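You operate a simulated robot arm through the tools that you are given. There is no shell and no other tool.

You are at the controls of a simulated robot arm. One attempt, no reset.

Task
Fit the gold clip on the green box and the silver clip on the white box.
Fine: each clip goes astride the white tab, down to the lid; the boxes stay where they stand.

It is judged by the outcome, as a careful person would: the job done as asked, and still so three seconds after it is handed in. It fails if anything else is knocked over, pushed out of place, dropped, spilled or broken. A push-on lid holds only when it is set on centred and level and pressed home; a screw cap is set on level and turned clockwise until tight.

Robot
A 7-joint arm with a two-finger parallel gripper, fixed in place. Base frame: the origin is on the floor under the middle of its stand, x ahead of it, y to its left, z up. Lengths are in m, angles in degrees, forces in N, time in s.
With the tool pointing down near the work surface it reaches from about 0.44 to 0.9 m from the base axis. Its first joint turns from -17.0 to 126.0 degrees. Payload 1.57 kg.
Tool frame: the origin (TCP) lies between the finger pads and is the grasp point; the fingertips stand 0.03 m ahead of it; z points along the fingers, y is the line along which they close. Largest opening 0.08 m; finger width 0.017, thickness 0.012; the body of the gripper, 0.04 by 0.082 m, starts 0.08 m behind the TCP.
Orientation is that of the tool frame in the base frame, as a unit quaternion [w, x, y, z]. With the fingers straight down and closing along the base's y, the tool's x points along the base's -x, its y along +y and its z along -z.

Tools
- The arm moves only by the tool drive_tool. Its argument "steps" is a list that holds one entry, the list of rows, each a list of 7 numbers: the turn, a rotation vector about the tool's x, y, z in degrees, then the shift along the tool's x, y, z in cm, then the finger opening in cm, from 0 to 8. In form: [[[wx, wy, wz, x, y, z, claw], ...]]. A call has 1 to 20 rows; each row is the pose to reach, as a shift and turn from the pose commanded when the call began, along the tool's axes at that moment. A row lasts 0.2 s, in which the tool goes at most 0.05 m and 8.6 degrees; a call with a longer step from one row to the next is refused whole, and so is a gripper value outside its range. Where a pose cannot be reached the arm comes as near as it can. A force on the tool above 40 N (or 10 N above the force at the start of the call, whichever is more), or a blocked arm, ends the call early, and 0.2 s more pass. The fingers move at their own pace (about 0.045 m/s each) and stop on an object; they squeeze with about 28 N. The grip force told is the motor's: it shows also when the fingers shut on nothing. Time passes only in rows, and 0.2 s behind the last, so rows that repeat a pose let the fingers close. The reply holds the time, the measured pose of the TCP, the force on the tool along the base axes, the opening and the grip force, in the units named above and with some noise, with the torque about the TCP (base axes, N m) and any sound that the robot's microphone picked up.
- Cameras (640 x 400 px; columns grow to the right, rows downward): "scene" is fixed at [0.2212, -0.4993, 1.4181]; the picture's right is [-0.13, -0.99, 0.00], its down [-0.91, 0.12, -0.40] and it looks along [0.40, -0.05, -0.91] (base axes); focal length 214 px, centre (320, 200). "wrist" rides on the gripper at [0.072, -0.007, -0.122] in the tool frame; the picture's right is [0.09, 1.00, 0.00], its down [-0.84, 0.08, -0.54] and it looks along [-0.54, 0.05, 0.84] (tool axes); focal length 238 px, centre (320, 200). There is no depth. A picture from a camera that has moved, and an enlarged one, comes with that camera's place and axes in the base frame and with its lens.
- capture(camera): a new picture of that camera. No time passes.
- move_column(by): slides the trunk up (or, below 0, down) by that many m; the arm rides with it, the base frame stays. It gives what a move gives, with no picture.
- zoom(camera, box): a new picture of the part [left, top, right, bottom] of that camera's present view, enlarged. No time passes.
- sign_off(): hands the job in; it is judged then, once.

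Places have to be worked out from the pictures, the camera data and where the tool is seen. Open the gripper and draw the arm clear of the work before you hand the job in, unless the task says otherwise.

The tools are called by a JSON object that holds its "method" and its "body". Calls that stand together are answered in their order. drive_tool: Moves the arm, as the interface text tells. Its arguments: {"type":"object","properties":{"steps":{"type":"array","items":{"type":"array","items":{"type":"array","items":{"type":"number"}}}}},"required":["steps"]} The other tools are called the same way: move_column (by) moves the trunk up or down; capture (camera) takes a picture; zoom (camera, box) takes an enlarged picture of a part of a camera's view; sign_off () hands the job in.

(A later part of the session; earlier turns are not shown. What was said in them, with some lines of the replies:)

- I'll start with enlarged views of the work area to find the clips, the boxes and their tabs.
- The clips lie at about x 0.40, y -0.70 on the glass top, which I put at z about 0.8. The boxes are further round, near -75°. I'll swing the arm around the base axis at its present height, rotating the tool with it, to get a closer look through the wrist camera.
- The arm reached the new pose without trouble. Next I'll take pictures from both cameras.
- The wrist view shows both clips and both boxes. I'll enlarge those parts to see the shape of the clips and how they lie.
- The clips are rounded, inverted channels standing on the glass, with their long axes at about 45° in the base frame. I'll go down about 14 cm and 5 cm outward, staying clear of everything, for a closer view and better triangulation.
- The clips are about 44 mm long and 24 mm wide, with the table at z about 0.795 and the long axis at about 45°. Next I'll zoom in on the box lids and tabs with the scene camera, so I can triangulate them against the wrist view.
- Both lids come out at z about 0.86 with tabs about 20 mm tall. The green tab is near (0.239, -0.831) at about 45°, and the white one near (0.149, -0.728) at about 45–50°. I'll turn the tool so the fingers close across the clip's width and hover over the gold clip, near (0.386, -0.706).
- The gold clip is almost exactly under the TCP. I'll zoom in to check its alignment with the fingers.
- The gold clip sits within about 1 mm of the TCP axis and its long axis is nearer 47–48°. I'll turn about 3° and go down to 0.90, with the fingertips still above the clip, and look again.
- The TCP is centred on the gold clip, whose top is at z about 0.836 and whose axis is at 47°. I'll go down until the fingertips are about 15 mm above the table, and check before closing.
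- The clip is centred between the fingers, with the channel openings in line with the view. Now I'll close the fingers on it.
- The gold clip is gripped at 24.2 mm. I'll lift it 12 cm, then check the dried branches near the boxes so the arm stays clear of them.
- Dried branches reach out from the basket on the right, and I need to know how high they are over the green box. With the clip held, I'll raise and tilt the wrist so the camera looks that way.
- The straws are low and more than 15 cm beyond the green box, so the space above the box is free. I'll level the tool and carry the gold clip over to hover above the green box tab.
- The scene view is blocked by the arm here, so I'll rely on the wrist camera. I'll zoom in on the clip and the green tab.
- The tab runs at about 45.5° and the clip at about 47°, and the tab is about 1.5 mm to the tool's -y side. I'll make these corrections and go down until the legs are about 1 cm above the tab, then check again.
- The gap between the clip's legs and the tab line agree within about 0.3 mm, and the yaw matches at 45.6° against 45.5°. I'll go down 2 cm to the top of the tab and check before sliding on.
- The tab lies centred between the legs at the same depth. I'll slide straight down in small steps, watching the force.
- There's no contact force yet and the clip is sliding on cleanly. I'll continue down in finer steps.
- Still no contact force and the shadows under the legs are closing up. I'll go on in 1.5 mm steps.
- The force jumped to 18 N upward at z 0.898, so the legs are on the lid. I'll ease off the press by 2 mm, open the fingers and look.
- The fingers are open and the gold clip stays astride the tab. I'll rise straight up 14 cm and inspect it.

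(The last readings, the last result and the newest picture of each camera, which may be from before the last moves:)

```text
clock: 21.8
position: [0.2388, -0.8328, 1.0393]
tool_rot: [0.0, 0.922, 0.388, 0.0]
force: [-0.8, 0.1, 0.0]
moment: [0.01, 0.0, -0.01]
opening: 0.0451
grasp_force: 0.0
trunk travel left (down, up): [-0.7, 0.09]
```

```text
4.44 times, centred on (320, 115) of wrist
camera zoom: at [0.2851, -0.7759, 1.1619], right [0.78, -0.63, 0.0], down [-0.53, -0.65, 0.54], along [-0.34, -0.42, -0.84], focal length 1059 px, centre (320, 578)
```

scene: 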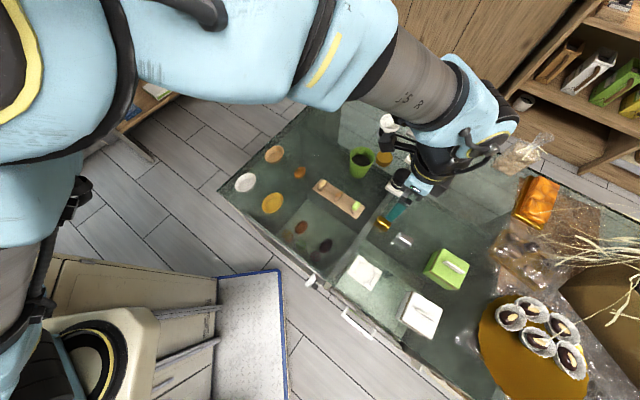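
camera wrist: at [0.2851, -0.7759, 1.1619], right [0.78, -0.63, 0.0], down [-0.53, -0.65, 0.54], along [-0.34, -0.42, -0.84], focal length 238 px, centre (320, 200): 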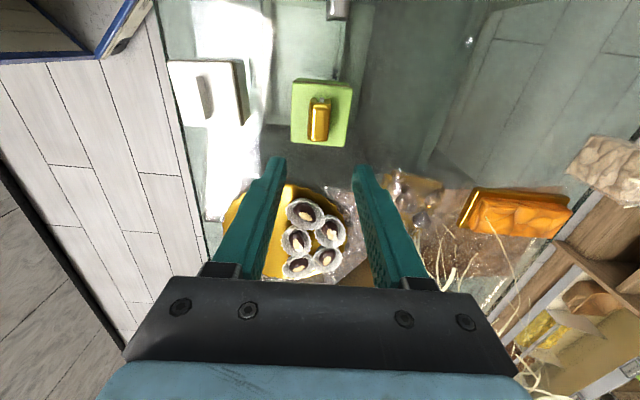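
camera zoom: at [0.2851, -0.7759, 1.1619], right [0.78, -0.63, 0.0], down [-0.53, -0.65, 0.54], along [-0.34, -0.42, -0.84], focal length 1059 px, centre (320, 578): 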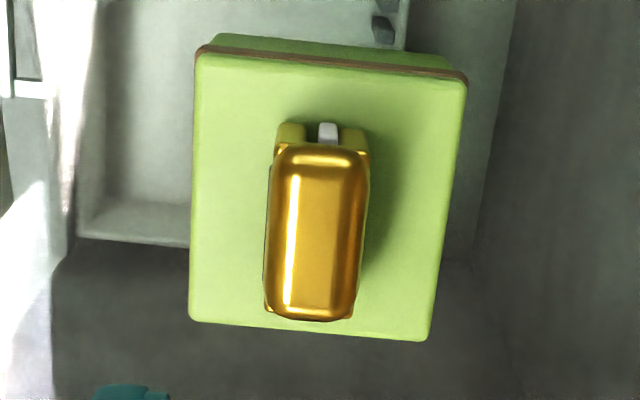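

The gold clip sits square on the lid with the tab between its legs. Now I'll go to the silver clip, estimated at (0.331, -0.752) with its axis at about 47.5°, and hover with the fingertips well above it.

{"method": "drive_tool", "body": {"steps": [[[0, 0, -0.5, 3.06, 0.22, 1, 5], [0, 0, -1, 6.12, 0.45, 3, 5.5], [0, 0, -1.5, 9.18, 0.68, 6, 5.5], [0, 0, -1.9, 12.23, 0.9, 9, 5.5], [0, 0, -1.9, 12.23, 0.9, 10, 5.5], [0, 0, -1.9, 12.23, 0.9, 10, 5.5]]]}}

{"method": "capture", "body": {"camera": "wrist"}}

{"method": "zoom", "body": {"camera": "wrist", "box": [256, 70, 384, 190]}}

{"method": "zoom", "body": {"camera": "scene", "box": [400, 230, 496, 300]}}

```text
clock: 23.2
position: [0.3317, -0.7502, 0.9371]
tool_rot: [0.0, 0.915, 0.403, 0.0]
force: [-0.4, 0.5, -0.3]
moment: [0.0, 0.02, 0.01]
opening: 0.0551
grasp_force: 0.0
trunk travel left (down, up): [-0.7, 0.09]
```

```text
taken
camera wrist: at [0.3761, -0.6928, 1.0596], right [0.8, -0.6, 0.0], down [-0.51, -0.67, 0.54], along [-0.33, -0.43, -0.84], focal length 238 px, centre (320, 200)
```

wrist: 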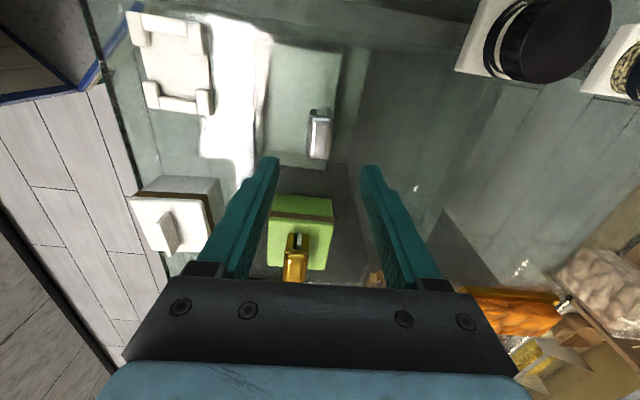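

```text
3.33 times, centred on (320, 130) of wrist
camera zoom: at [0.3761, -0.6928, 1.0596], right [0.8, -0.6, 0.0], down [-0.51, -0.67, 0.54], along [-0.33, -0.43, -0.84], focal length 794 px, centre (320, 433)
```

zoom: 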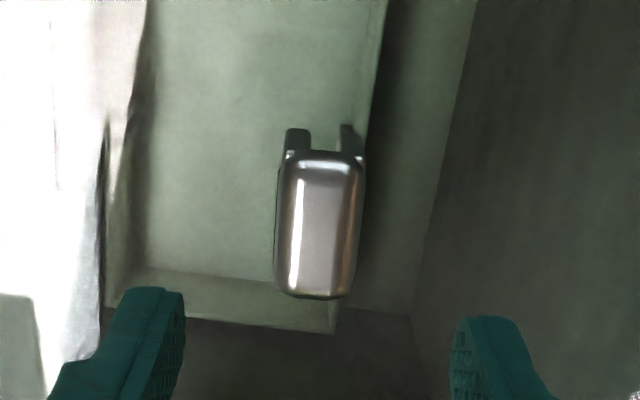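

```text
5.71 times, centred on (448, 265) of scene
camera zoom: at [0.2212, -0.4993, 1.4181], right [-0.13, -0.99, 0.0], down [-0.91, 0.12, -0.4], along [0.4, -0.05, -0.91], focal length 1226 px, centre (-411, -171)
```

zoom: 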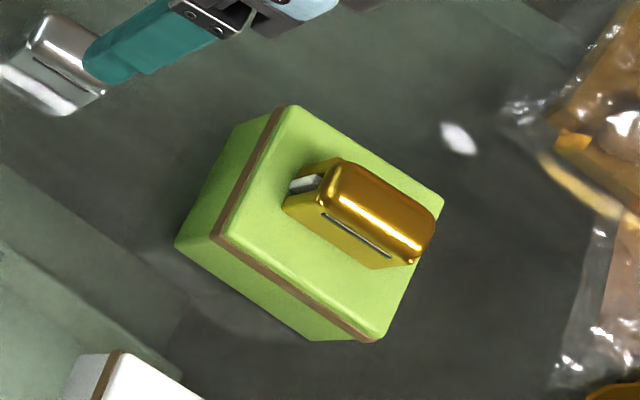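

The scene view confirms the gold clip is fully seated on the green lid. The silver clip is within 2 mm of the TCP axis and its axis is at 47.2°, so I'll correct the offset, go down to z 0.840 and check.

{"method": "drive_tool", "body": {"steps": [[[0, 0, 0.3, -0.1, -0.03, 3, 5.5], [0, 0, 0.3, -0.2, -0.05, 6, 5.5], [0, 0, 0.3, -0.2, -0.05, 8.5, 5.5], [0, 0, 0.3, -0.2, -0.05, 9.7, 5.5], [0, 0, 0.3, -0.2, -0.05, 9.7, 5.5]]]}}

{"method": "capture", "body": {"camera": "wrist"}}

{"method": "zoom", "body": {"camera": "wrist", "box": [240, 80, 400, 200]}}

```text
clock: 24.4
position: [0.3294, -0.7524, 0.8407]
tool_rot: [0.0, 0.917, 0.4, 0.0]
force: [-0.6, 0.3, -0.1]
moment: [0.03, -0.03, -0.01]
opening: 0.055
grasp_force: 0.1
trunk travel left (down, up): [-0.7, 0.09]
```

```text
taken
camera wrist: at [0.3744, -0.6945, 0.9632], right [0.79, -0.61, 0.0], down [-0.51, -0.67, 0.54], along [-0.33, -0.43, -0.84], focal length 238 px, centre (320, 200)
```

wrist: 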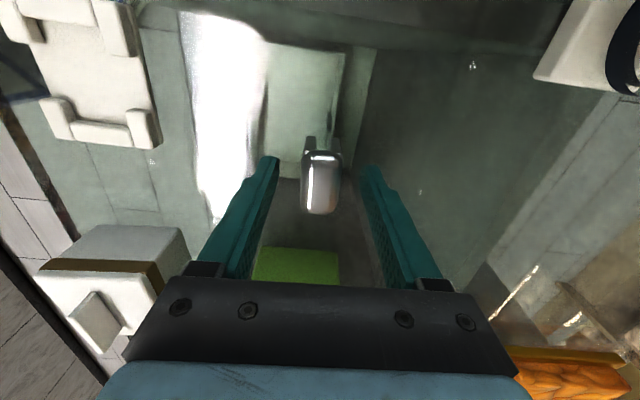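

```text
3.33 times, centred on (320, 140) of wrist
camera zoom: at [0.3744, -0.6945, 0.9632], right [0.79, -0.61, 0.0], down [-0.51, -0.67, 0.54], along [-0.33, -0.43, -0.84], focal length 794 px, centre (320, 400)
```

zoom: 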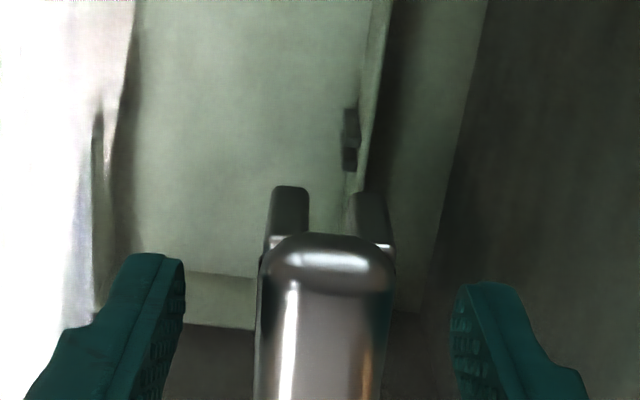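

The silver clip is centred between the fingers, which stand parallel to its walls. Now I'll close on it.

{"method": "drive_tool", "body": {"steps": [[[0, 0, 0, 0, 0, 0, 3.5], [0, 0, 0, 0, 0, 0, 2], [0, 0, 0, 0, 0, 0, 1], [0, 0, 0, 0, 0, 0, 1], [0, 0, 0, 0, 0, 0, 1]]]}}

{"method": "zoom", "body": {"camera": "wrist", "box": [240, 80, 400, 200]}}

```text
clock: 25.6
position: [0.3286, -0.7509, 0.8415]
tool_rot: [0.0, 0.916, 0.4, 0.0]
force: [0.0, 0.1, -0.2]
moment: [-0.02, 0.02, 0.02]
opening: 0.0239
grasp_force: 28.2
trunk travel left (down, up): [-0.7, 0.09]
```

```text
3.33 times, centred on (320, 140) of wrist
camera zoom: at [0.3744, -0.6944, 0.9634], right [0.79, -0.61, 0.0], down [-0.51, -0.67, 0.54], along [-0.33, -0.43, -0.84], focal length 794 px, centre (320, 400)
```

zoom: 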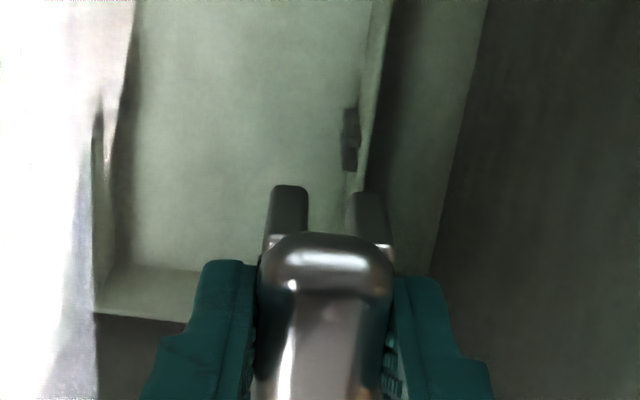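

The silver clip is gripped at 23.9 mm. I'll lift it, then carry it at about z 1.02 to hover over the white box tab near (0.149, -0.728).

{"method": "drive_tool", "body": {"steps": [[[0, 0, 0, 0, 0, -1.5, 1], [0, 0, 0, 0, 0, -5, 1], [0, 0, 0, 0, 0, -9, 1], [0, 0, 0, 0, 0, -13, 1], [0, 0, 0, -2.1, -2.96, -16, 1], [0, 0, 0, -4.5, -6.3, -18, 1], [0, 0, 0, -7, -9.8, -18, 1], [0, 0, 0, -9.2, -13, -18, 1], [0, 0, 0, -10.5, -14.8, -18, 1], [0, 0, 0, -10.5, -14.8, -18, 1]]]}}

{"method": "capture", "body": {"camera": "wrist"}}

{"method": "zoom", "body": {"camera": "wrist", "box": [272, 60, 368, 210]}}

{"method": "zoom", "body": {"camera": "wrist", "box": [276, 76, 364, 156]}}

```text
clock: 27.8
position: [0.1493, -0.7274, 1.021]
tool_rot: [0.0, 0.916, 0.4, 0.0]
force: [0.2, -0.3, -1.1]
moment: [-0.03, 0.02, -0.02]
opening: 0.024
grasp_force: 27.7
trunk travel left (down, up): [-0.7, 0.09]
```

```text
taken
camera wrist: at [0.1945, -0.6705, 1.1435], right [0.79, -0.61, 0.0], down [-0.51, -0.67, 0.54], along [-0.33, -0.43, -0.84], focal length 238 px, centre (320, 200)
```

wrist: 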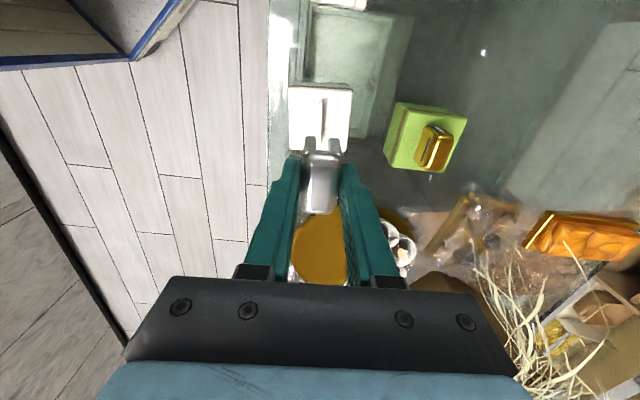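

```text
2.67 times, centred on (320, 135) of wrist
camera zoom: at [0.1945, -0.6705, 1.1435], right [0.79, -0.61, 0.0], down [-0.51, -0.67, 0.54], along [-0.33, -0.43, -0.84], focal length 636 px, centre (320, 373)
```

zoom: 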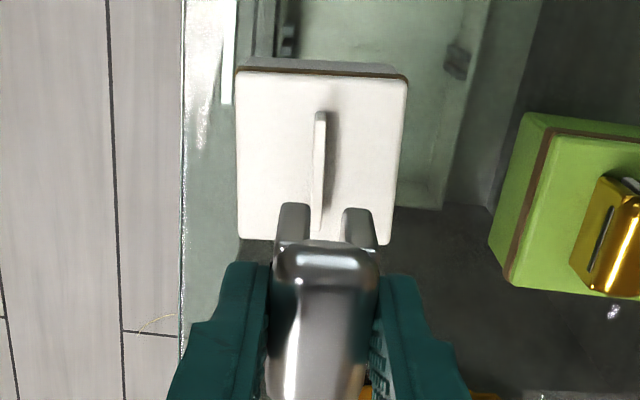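

```text
5.00 times, centred on (320, 116) of wrist
camera zoom: at [0.1945, -0.6705, 1.1435], right [0.79, -0.61, 0.0], down [-0.51, -0.67, 0.54], along [-0.33, -0.43, -0.84], focal length 1192 px, centre (320, 620)
```

zoom: 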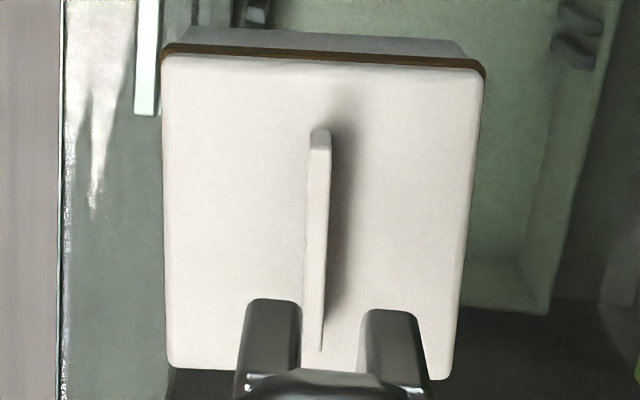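

The white tab runs at about 50° and is centred within about 1 mm of the clip's gap. I'll turn 2.7°, shift slightly and go down until the legs are about 1 cm above the tab.

{"method": "drive_tool", "body": {"steps": [[[0, 0, -1, 0, 0, 3, 1], [0, 0, -2, -0.1, -0.02, 6, 1], [0, 0, -2.7, -0.1, -0.02, 8.2, 1], [0, 0, -2.7, -0.1, -0.02, 8.2, 1]]]}}

{"method": "capture", "body": {"camera": "wrist"}}

{"method": "zoom", "body": {"camera": "wrist", "box": [276, 90, 364, 170]}}

```text
clock: 28.8
position: [0.1493, -0.7278, 0.9386]
tool_rot: [0.0, 0.907, 0.422, 0.0]
force: [0.4, 0.6, -0.5]
moment: [0.03, 0.01, 0.02]
opening: 0.0242
grasp_force: 27.7
trunk travel left (down, up): [-0.7, 0.09]
```

```text
taken
camera wrist: at [0.1918, -0.6689, 1.0609], right [0.82, -0.57, 0.0], down [-0.48, -0.69, 0.54], along [-0.31, -0.45, -0.84], focal length 238 px, centre (320, 200)
```

wrist: 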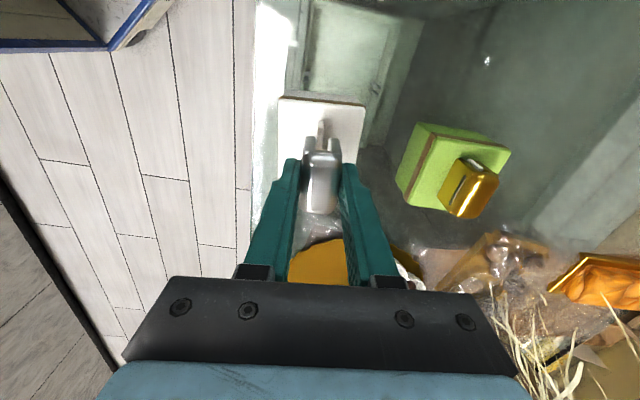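

```text
5.00 times, centred on (320, 130) of wrist
camera zoom: at [0.1918, -0.6689, 1.0609], right [0.82, -0.57, 0.0], down [-0.48, -0.69, 0.54], along [-0.31, -0.45, -0.84], focal length 1192 px, centre (320, 550)
```

zoom: 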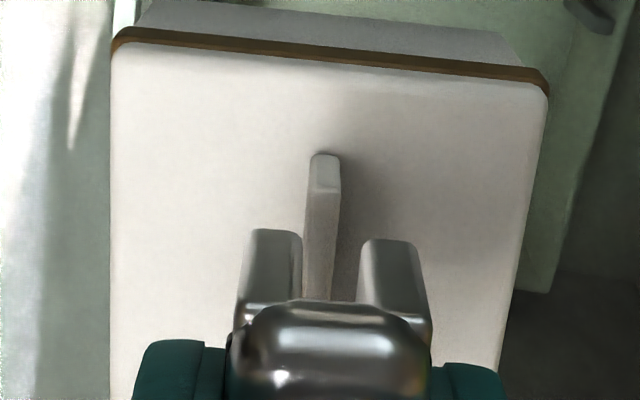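

The tab lies about 0.5 mm to the left of the gap centre and the yaw agrees to within half a degree. I'll make that small correction and go down 2 cm to the top of the tab.

{"method": "drive_tool", "body": {"steps": [[[0, 0, -0.3, 0, -0.05, 0.5, 1], [0, 0, -0.3, 0, -0.05, 1.2, 1], [0, 0, -0.3, 0, -0.05, 2.0, 1], [0, 0, -0.3, 0, -0.05, 2.0, 1]]]}}

{"method": "zoom", "body": {"camera": "wrist", "box": [276, 90, 364, 170]}}

```text
clock: 29.8
position: [0.1493, -0.7284, 0.9175]
tool_rot: [0.0, 0.906, 0.424, 0.001]
force: [-0.3, -0.1, 0.0]
moment: [0.0, -0.01, 0.02]
opening: 0.024
grasp_force: 28.2
trunk travel left (down, up): [-0.7, 0.09]
```

```text
5.00 times, centred on (320, 130) of wrist
camera zoom: at [0.1908, -0.6689, 1.0411], right [0.82, -0.57, 0.0], down [-0.48, -0.69, 0.54], along [-0.31, -0.45, -0.84], focal length 1192 px, centre (320, 550)
```

zoom: 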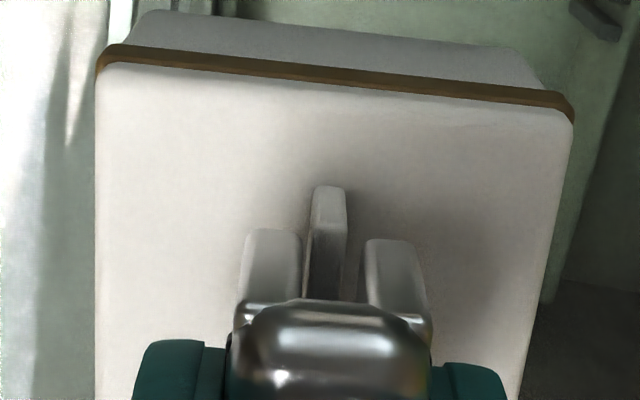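

{"method": "zoom", "body": {"camera": "wrist", "box": [300, 120, 348, 155]}}

```text
11.43 times, centred on (324, 138) of wrist
camera zoom: at [0.1908, -0.6689, 1.0411], right [0.82, -0.57, 0.0], down [-0.48, -0.69, 0.54], along [-0.31, -0.45, -0.84], focal length 2724 px, centre (274, 914)
```

zoom: 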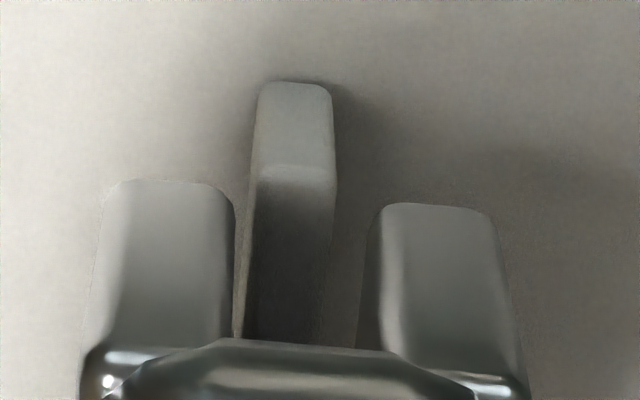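

The close-up shows the tab about 0.6 mm left of the gap centre. I'll shift the clip 0.6 mm toward -y, then slide down in small steps.

{"method": "drive_tool", "body": {"steps": [[[0, 0, 0, 0, -0.06, 0, 1], [0, 0, 0, 0, -0.06, 0.3, 1], [0, 0, 0, 0, -0.06, 0.6, 1], [0, 0, 0, 0, -0.06, 0.9, 1], [0, 0, 0, 0, -0.06, 1.2, 1], [0, 0, 0, 0, -0.06, 1.2, 1]]]}}

{"method": "zoom", "body": {"camera": "wrist", "box": [276, 90, 364, 170]}}

{"method": "zoom", "body": {"camera": "wrist", "box": [300, 120, 348, 155]}}

```text
clock: 31.2
position: [0.1471, -0.7273, 0.9061]
tool_rot: [-0.001, 0.905, 0.425, -0.001]
force: [-0.4, -0.7, -0.8]
moment: [-0.02, -0.03, 0.0]
opening: 0.0242
grasp_force: 28.1
trunk travel left (down, up): [-0.7, 0.09]
```

```text
5.00 times, centred on (320, 130) of wrist
camera zoom: at [0.1898, -0.6686, 1.0295], right [0.82, -0.57, 0.0], down [-0.48, -0.69, 0.54], along [-0.31, -0.45, -0.84], focal length 1192 px, centre (320, 550)
```

zoom: 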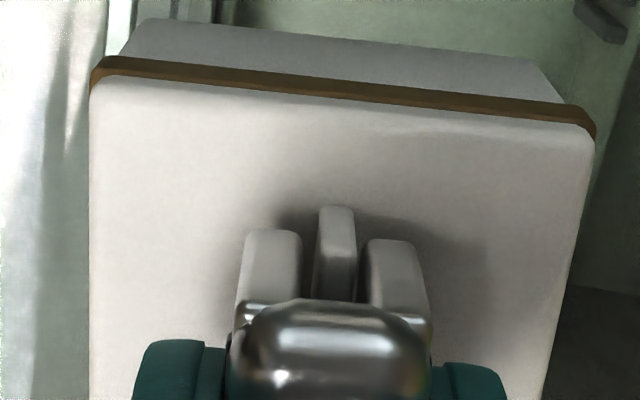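

```text
11.43 times, centred on (324, 138) of wrist
camera zoom: at [0.1898, -0.6686, 1.0295], right [0.82, -0.57, 0.0], down [-0.48, -0.69, 0.54], along [-0.31, -0.45, -0.84], focal length 2724 px, centre (274, 914)
```

zoom: 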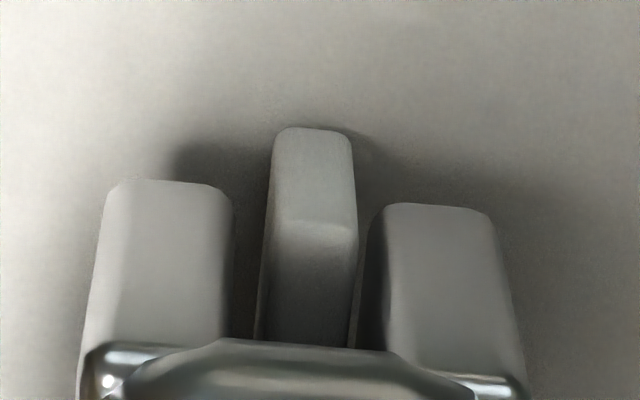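

The tab is inside the channel with clearance on both sides and no contact force. I'll continue down in fine steps.

{"method": "drive_tool", "body": {"steps": [[[0, 0, 0, 0, 0.02, 0.2, 1], [0, 0, 0, 0, 0.02, 0.4, 1], [0, 0, 0, 0, 0.02, 0.6, 1], [0, 0, 0, 0, 0.02, 0.6, 1]]]}}

{"method": "zoom", "body": {"camera": "wrist", "box": [276, 90, 364, 170]}}

```text
clock: 32.2
position: [0.1477, -0.727, 0.9004]
tool_rot: [0.0, 0.905, 0.425, 0.0]
force: [0.1, -0.1, -0.2]
moment: [0.01, -0.02, -0.01]
opening: 0.024
grasp_force: 28.3
trunk travel left (down, up): [-0.7, 0.09]
```

```text
5.00 times, centred on (320, 130) of wrist
camera zoom: at [0.1901, -0.6683, 1.0234], right [0.82, -0.57, 0.0], down [-0.48, -0.69, 0.54], along [-0.31, -0.45, -0.84], focal length 1192 px, centre (320, 550)
```

zoom: 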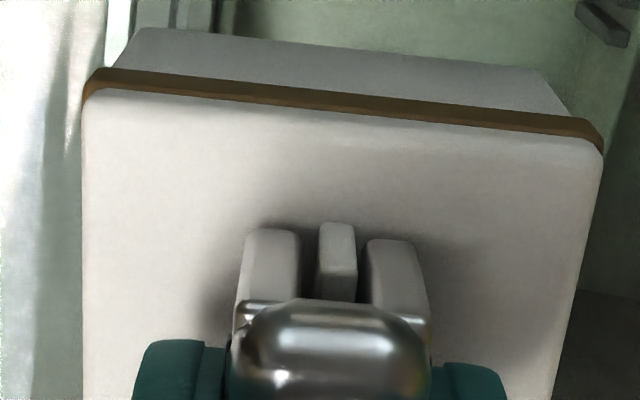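

{"method": "drive_tool", "body": {"steps": [[[0, 0, 0, 0, 0.03, 0.15, 1], [0, 0, 0, 0, 0.03, 0.3, 1], [0, 0, 0, 0, 0.03, 0.3, 1]]]}}

{"method": "zoom", "body": {"camera": "wrist", "box": [276, 90, 364, 170]}}

```text
clock: 33.0
position: [0.1479, -0.729, 0.8973]
tool_rot: [0.001, 0.906, 0.424, 0.0]
force: [0.0, 2.3, 10.0]
moment: [0.02, 0.05, -0.01]
opening: 0.0242
grasp_force: 28.2
trunk travel left (down, up): [-0.7, 0.09]
```

```text
5.00 times, centred on (320, 130) of wrist
camera zoom: at [0.1903, -0.6684, 1.0212], right [0.82, -0.57, 0.0], down [-0.48, -0.69, 0.54], along [-0.31, -0.45, -0.84], focal length 1192 px, centre (320, 550)
```

zoom: 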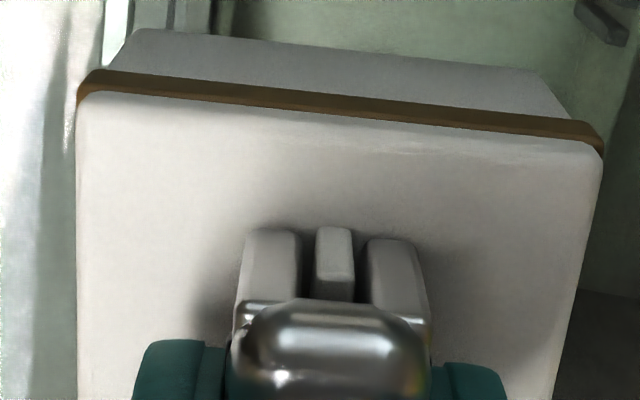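

Contact at 10 N at the same height as the gold clip. I'll press about 1.5 mm further to be sure it's home, then ease off and release.

{"method": "drive_tool", "body": {"steps": [[[0, 0, 0, 0, 0, 0.08, 1], [0, 0, 0, 0, 0, 0.15, 1], [0, 0, 0, 0, 0, 0.15, 1]]]}}

```text
clock: 33.8
position: [0.1483, -0.7291, 0.8966]
tool_rot: [0.001, 0.906, 0.424, 0.0]
force: [0.8, 0.2, 18.0]
moment: [-0.01, 0.02, -0.01]
opening: 0.0241
grasp_force: 28.3
trunk travel left (down, up): [-0.7, 0.09]
```

The clip presses firmly, 18 N with no further travel. I'll ease off 2 mm and open the fingers.

{"method": "drive_tool", "body": {"steps": [[[0, 0, 0, 0, 0, -0.1, 1], [0, 0, 0, 0, 0, -0.2, 1], [0, 0, 0, 0, 0, -0.2, 2.6], [0, 0, 0, 0, 0, -0.2, 3.4], [0, 0, 0, 0, 0, -0.2, 4.5], [0, 0, 0, 0, 0, -0.2, 4.5]]]}}

{"method": "zoom", "body": {"camera": "wrist", "box": [256, 80, 384, 200]}}

```text
clock: 35.2
position: [0.1491, -0.7278, 0.8963]
tool_rot: [0.0, 0.906, 0.424, 0.0]
force: [0.2, 0.2, -0.3]
moment: [0.01, 0.01, -0.03]
opening: 0.0448
grasp_force: 0.0
trunk travel left (down, up): [-0.7, 0.09]
```

```text
3.33 times, centred on (320, 140) of wrist
camera zoom: at [0.1901, -0.6687, 1.0207], right [0.82, -0.57, 0.0], down [-0.48, -0.69, 0.54], along [-0.31, -0.45, -0.84], focal length 794 px, centre (320, 400)
```

zoom: 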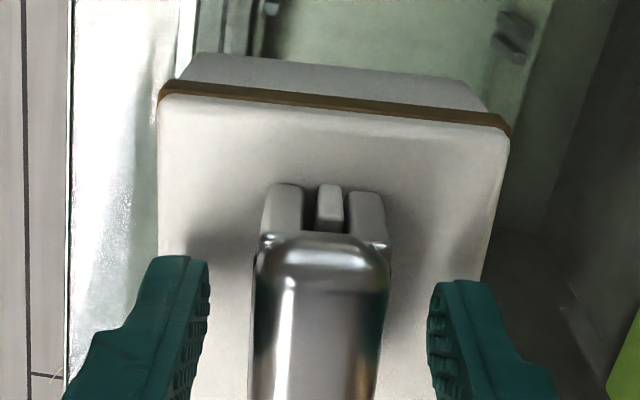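

The silver clip sits astride the white tab and the fingers are clear. I'll rise straight up, then draw back toward the robot so the scene camera can see both boxes.

{"method": "drive_tool", "body": {"steps": [[[0, 0, 0, 0, 0, -1.5, 4.5], [0, 0, 0, 0, 0, -5, 4.5], [0, 0, 0, 0, 0, -9.5, 4.5], [0, 0, 0, 0, 0, -14, 5], [0, 0, 0, 0, 0, -18, 6], [0, 0, 0, 0, 0, -20, 6]]]}}

{"method": "capture", "body": {"camera": "wrist"}}

{"method": "zoom", "body": {"camera": "wrist", "box": [256, 60, 416, 160]}}

{"method": "capture", "body": {"camera": "scene"}}

```text
clock: 36.6
position: [0.1483, -0.7286, 1.098]
tool_rot: [0.0, 0.906, 0.424, 0.0]
force: [1.0, -0.2, 0.3]
moment: [0.02, -0.01, -0.03]
opening: 0.0599
grasp_force: 0.1
trunk travel left (down, up): [-0.7, 0.09]
```

```text
taken
camera wrist: at [0.19, -0.6687, 1.2211], right [0.82, -0.57, 0.0], down [-0.48, -0.69, 0.54], along [-0.31, -0.45, -0.84], focal length 238 px, centre (320, 200)
```

wrist: 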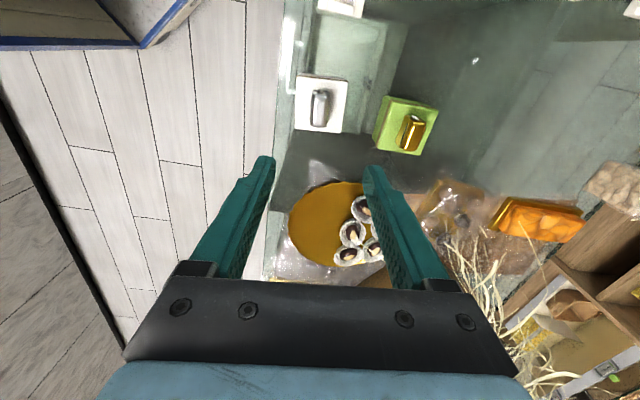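

```text
4.00 times, centred on (336, 110) of wrist
camera zoom: at [0.19, -0.6687, 1.2211], right [0.82, -0.57, 0.0], down [-0.48, -0.69, 0.54], along [-0.31, -0.45, -0.84], focal length 953 px, centre (256, 560)
```

zoom: 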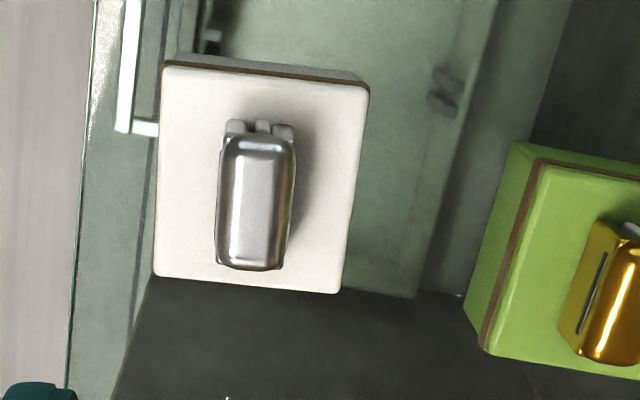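

```text
taken
```

scene: 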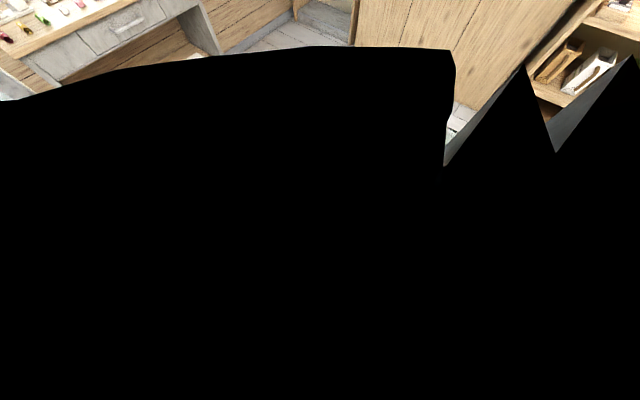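

Both clips look seated from above and the fingers are free. The arm is blocking the scene camera, so I'll swing back round toward the start pose at a safe height and then verify.

{"method": "drive_tool", "body": {"steps": [[[0, 0, 0, 0, 0, -3.5, 6], [0, 0, -3.8, 3.95, 2.95, -3.5, 6], [0, 0, -7.6, 8.08, 5.63, -3.5, 6], [0, 0, -11.4, 12.39, 8.03, -3.5, 6], [0, 0, -15.2, 16.85, 10.15, -3.5, 6], [0, 0, -19, 21.43, 11.96, -3.5, 6], [0, 0, -22.8, 26.13, 13.46, -3.5, 6], [0, 0, -26.6, 30.91, 14.65, -3.5, 6], [0, 0, -30.4, 35.77, 15.52, -3.5, 6], [0, 0, -34.2, 40.67, 16.07, -3.5, 6], [0, 0, -38, 45.59, 16.29, -3.5, 6], [0, 0, -41.8, 50.52, 16.18, -3.5, 6], [0, 0, -45.6, 55.44, 15.75, -3.5, 6], [0, 0, -49.4, 60.31, 14.99, -3.5, 6], [0, 0, -53.2, 65.12, 13.91, -3.5, 6]]]}}

{"method": "capture", "body": {"camera": "scene"}}

{"method": "zoom", "body": {"camera": "scene", "box": [385, 235, 481, 345]}}

```text
clock: 39.8
position: [0.6715, -0.3165, 1.132]
tool_rot: [-0.001, 0.62, 0.785, -0.001]
force: [-0.1, 0.1, 0.4]
moment: [0.05, -0.03, -0.04]
opening: 0.0601
grasp_force: 0.0
trunk travel left (down, up): [-0.7, 0.09]
```

```text
taken
```

scene: 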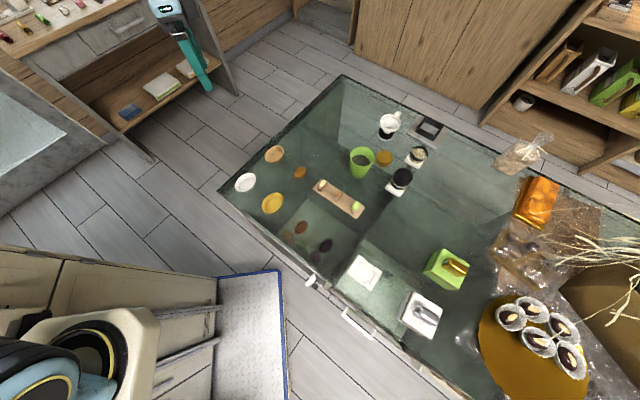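

```text
3.64 times, centred on (433, 290) of scene
camera zoom: at [0.2212, -0.4993, 1.4181], right [-0.13, -0.99, 0.0], down [-0.91, 0.12, -0.4], along [0.4, -0.05, -0.91], focal length 780 px, centre (-91, -127)
```

zoom: 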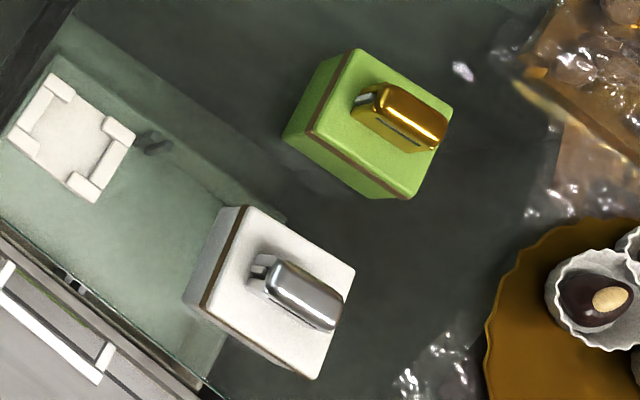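

Both clips sit astride their tabs. I'll repeat the earlier zooms of each box to confirm the clips are down on the lids and the boxes haven't moved.

{"method": "zoom", "body": {"camera": "scene", "box": [415, 240, 479, 290]}}

{"method": "zoom", "body": {"camera": "scene", "box": [390, 285, 454, 345]}}

```text
8.00 times, centred on (447, 265) of scene
camera zoom: at [0.2212, -0.4993, 1.4181], right [-0.13, -0.99, 0.0], down [-0.91, 0.12, -0.4], along [0.4, -0.05, -0.91], focal length 1716 px, centre (-696, -320)
```

zoom: 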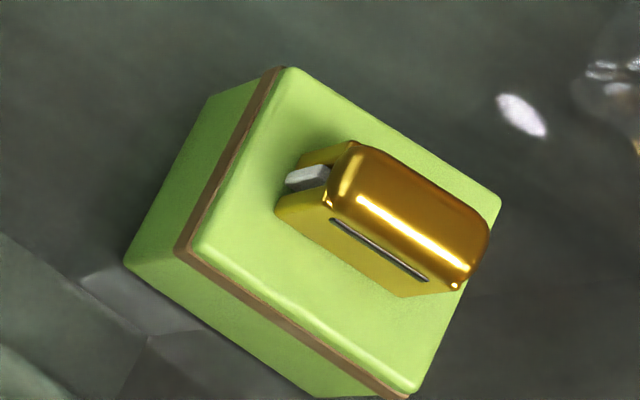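

```text
6.67 times, centred on (422, 315) of scene
camera zoom: at [0.2212, -0.4993, 1.4181], right [-0.13, -0.99, 0.0], down [-0.91, 0.12, -0.4], along [0.4, -0.05, -0.91], focal length 1430 px, centre (-360, -567)
```

zoom: 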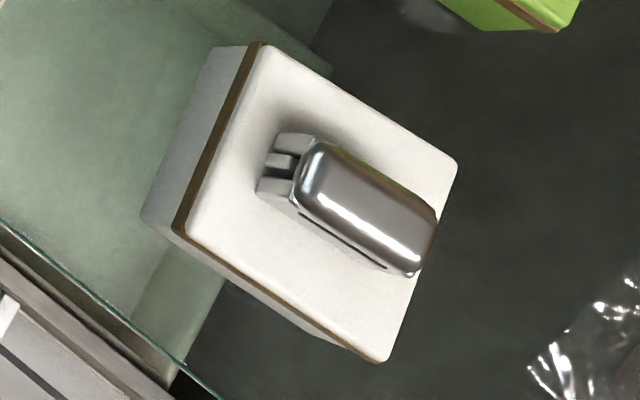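

The box corners are at the same pixels as before, both clips sit square and down on their lids, and the gripper is open and clear of the work. I'm handing the job in.

{"method": "sign_off", "body": {}}

```text
The job is handed in.
```

The gold clip is on the green box and the silver clip is on the white box. Each sits astride its white tab and was pressed down to the lid at about 18 N.

In the last pictures the corners of both boxes line up with where they were at the start. I saw nothing else knocked over or out of place. The gripper was open and the arm drawn well clear before I handed the job in.
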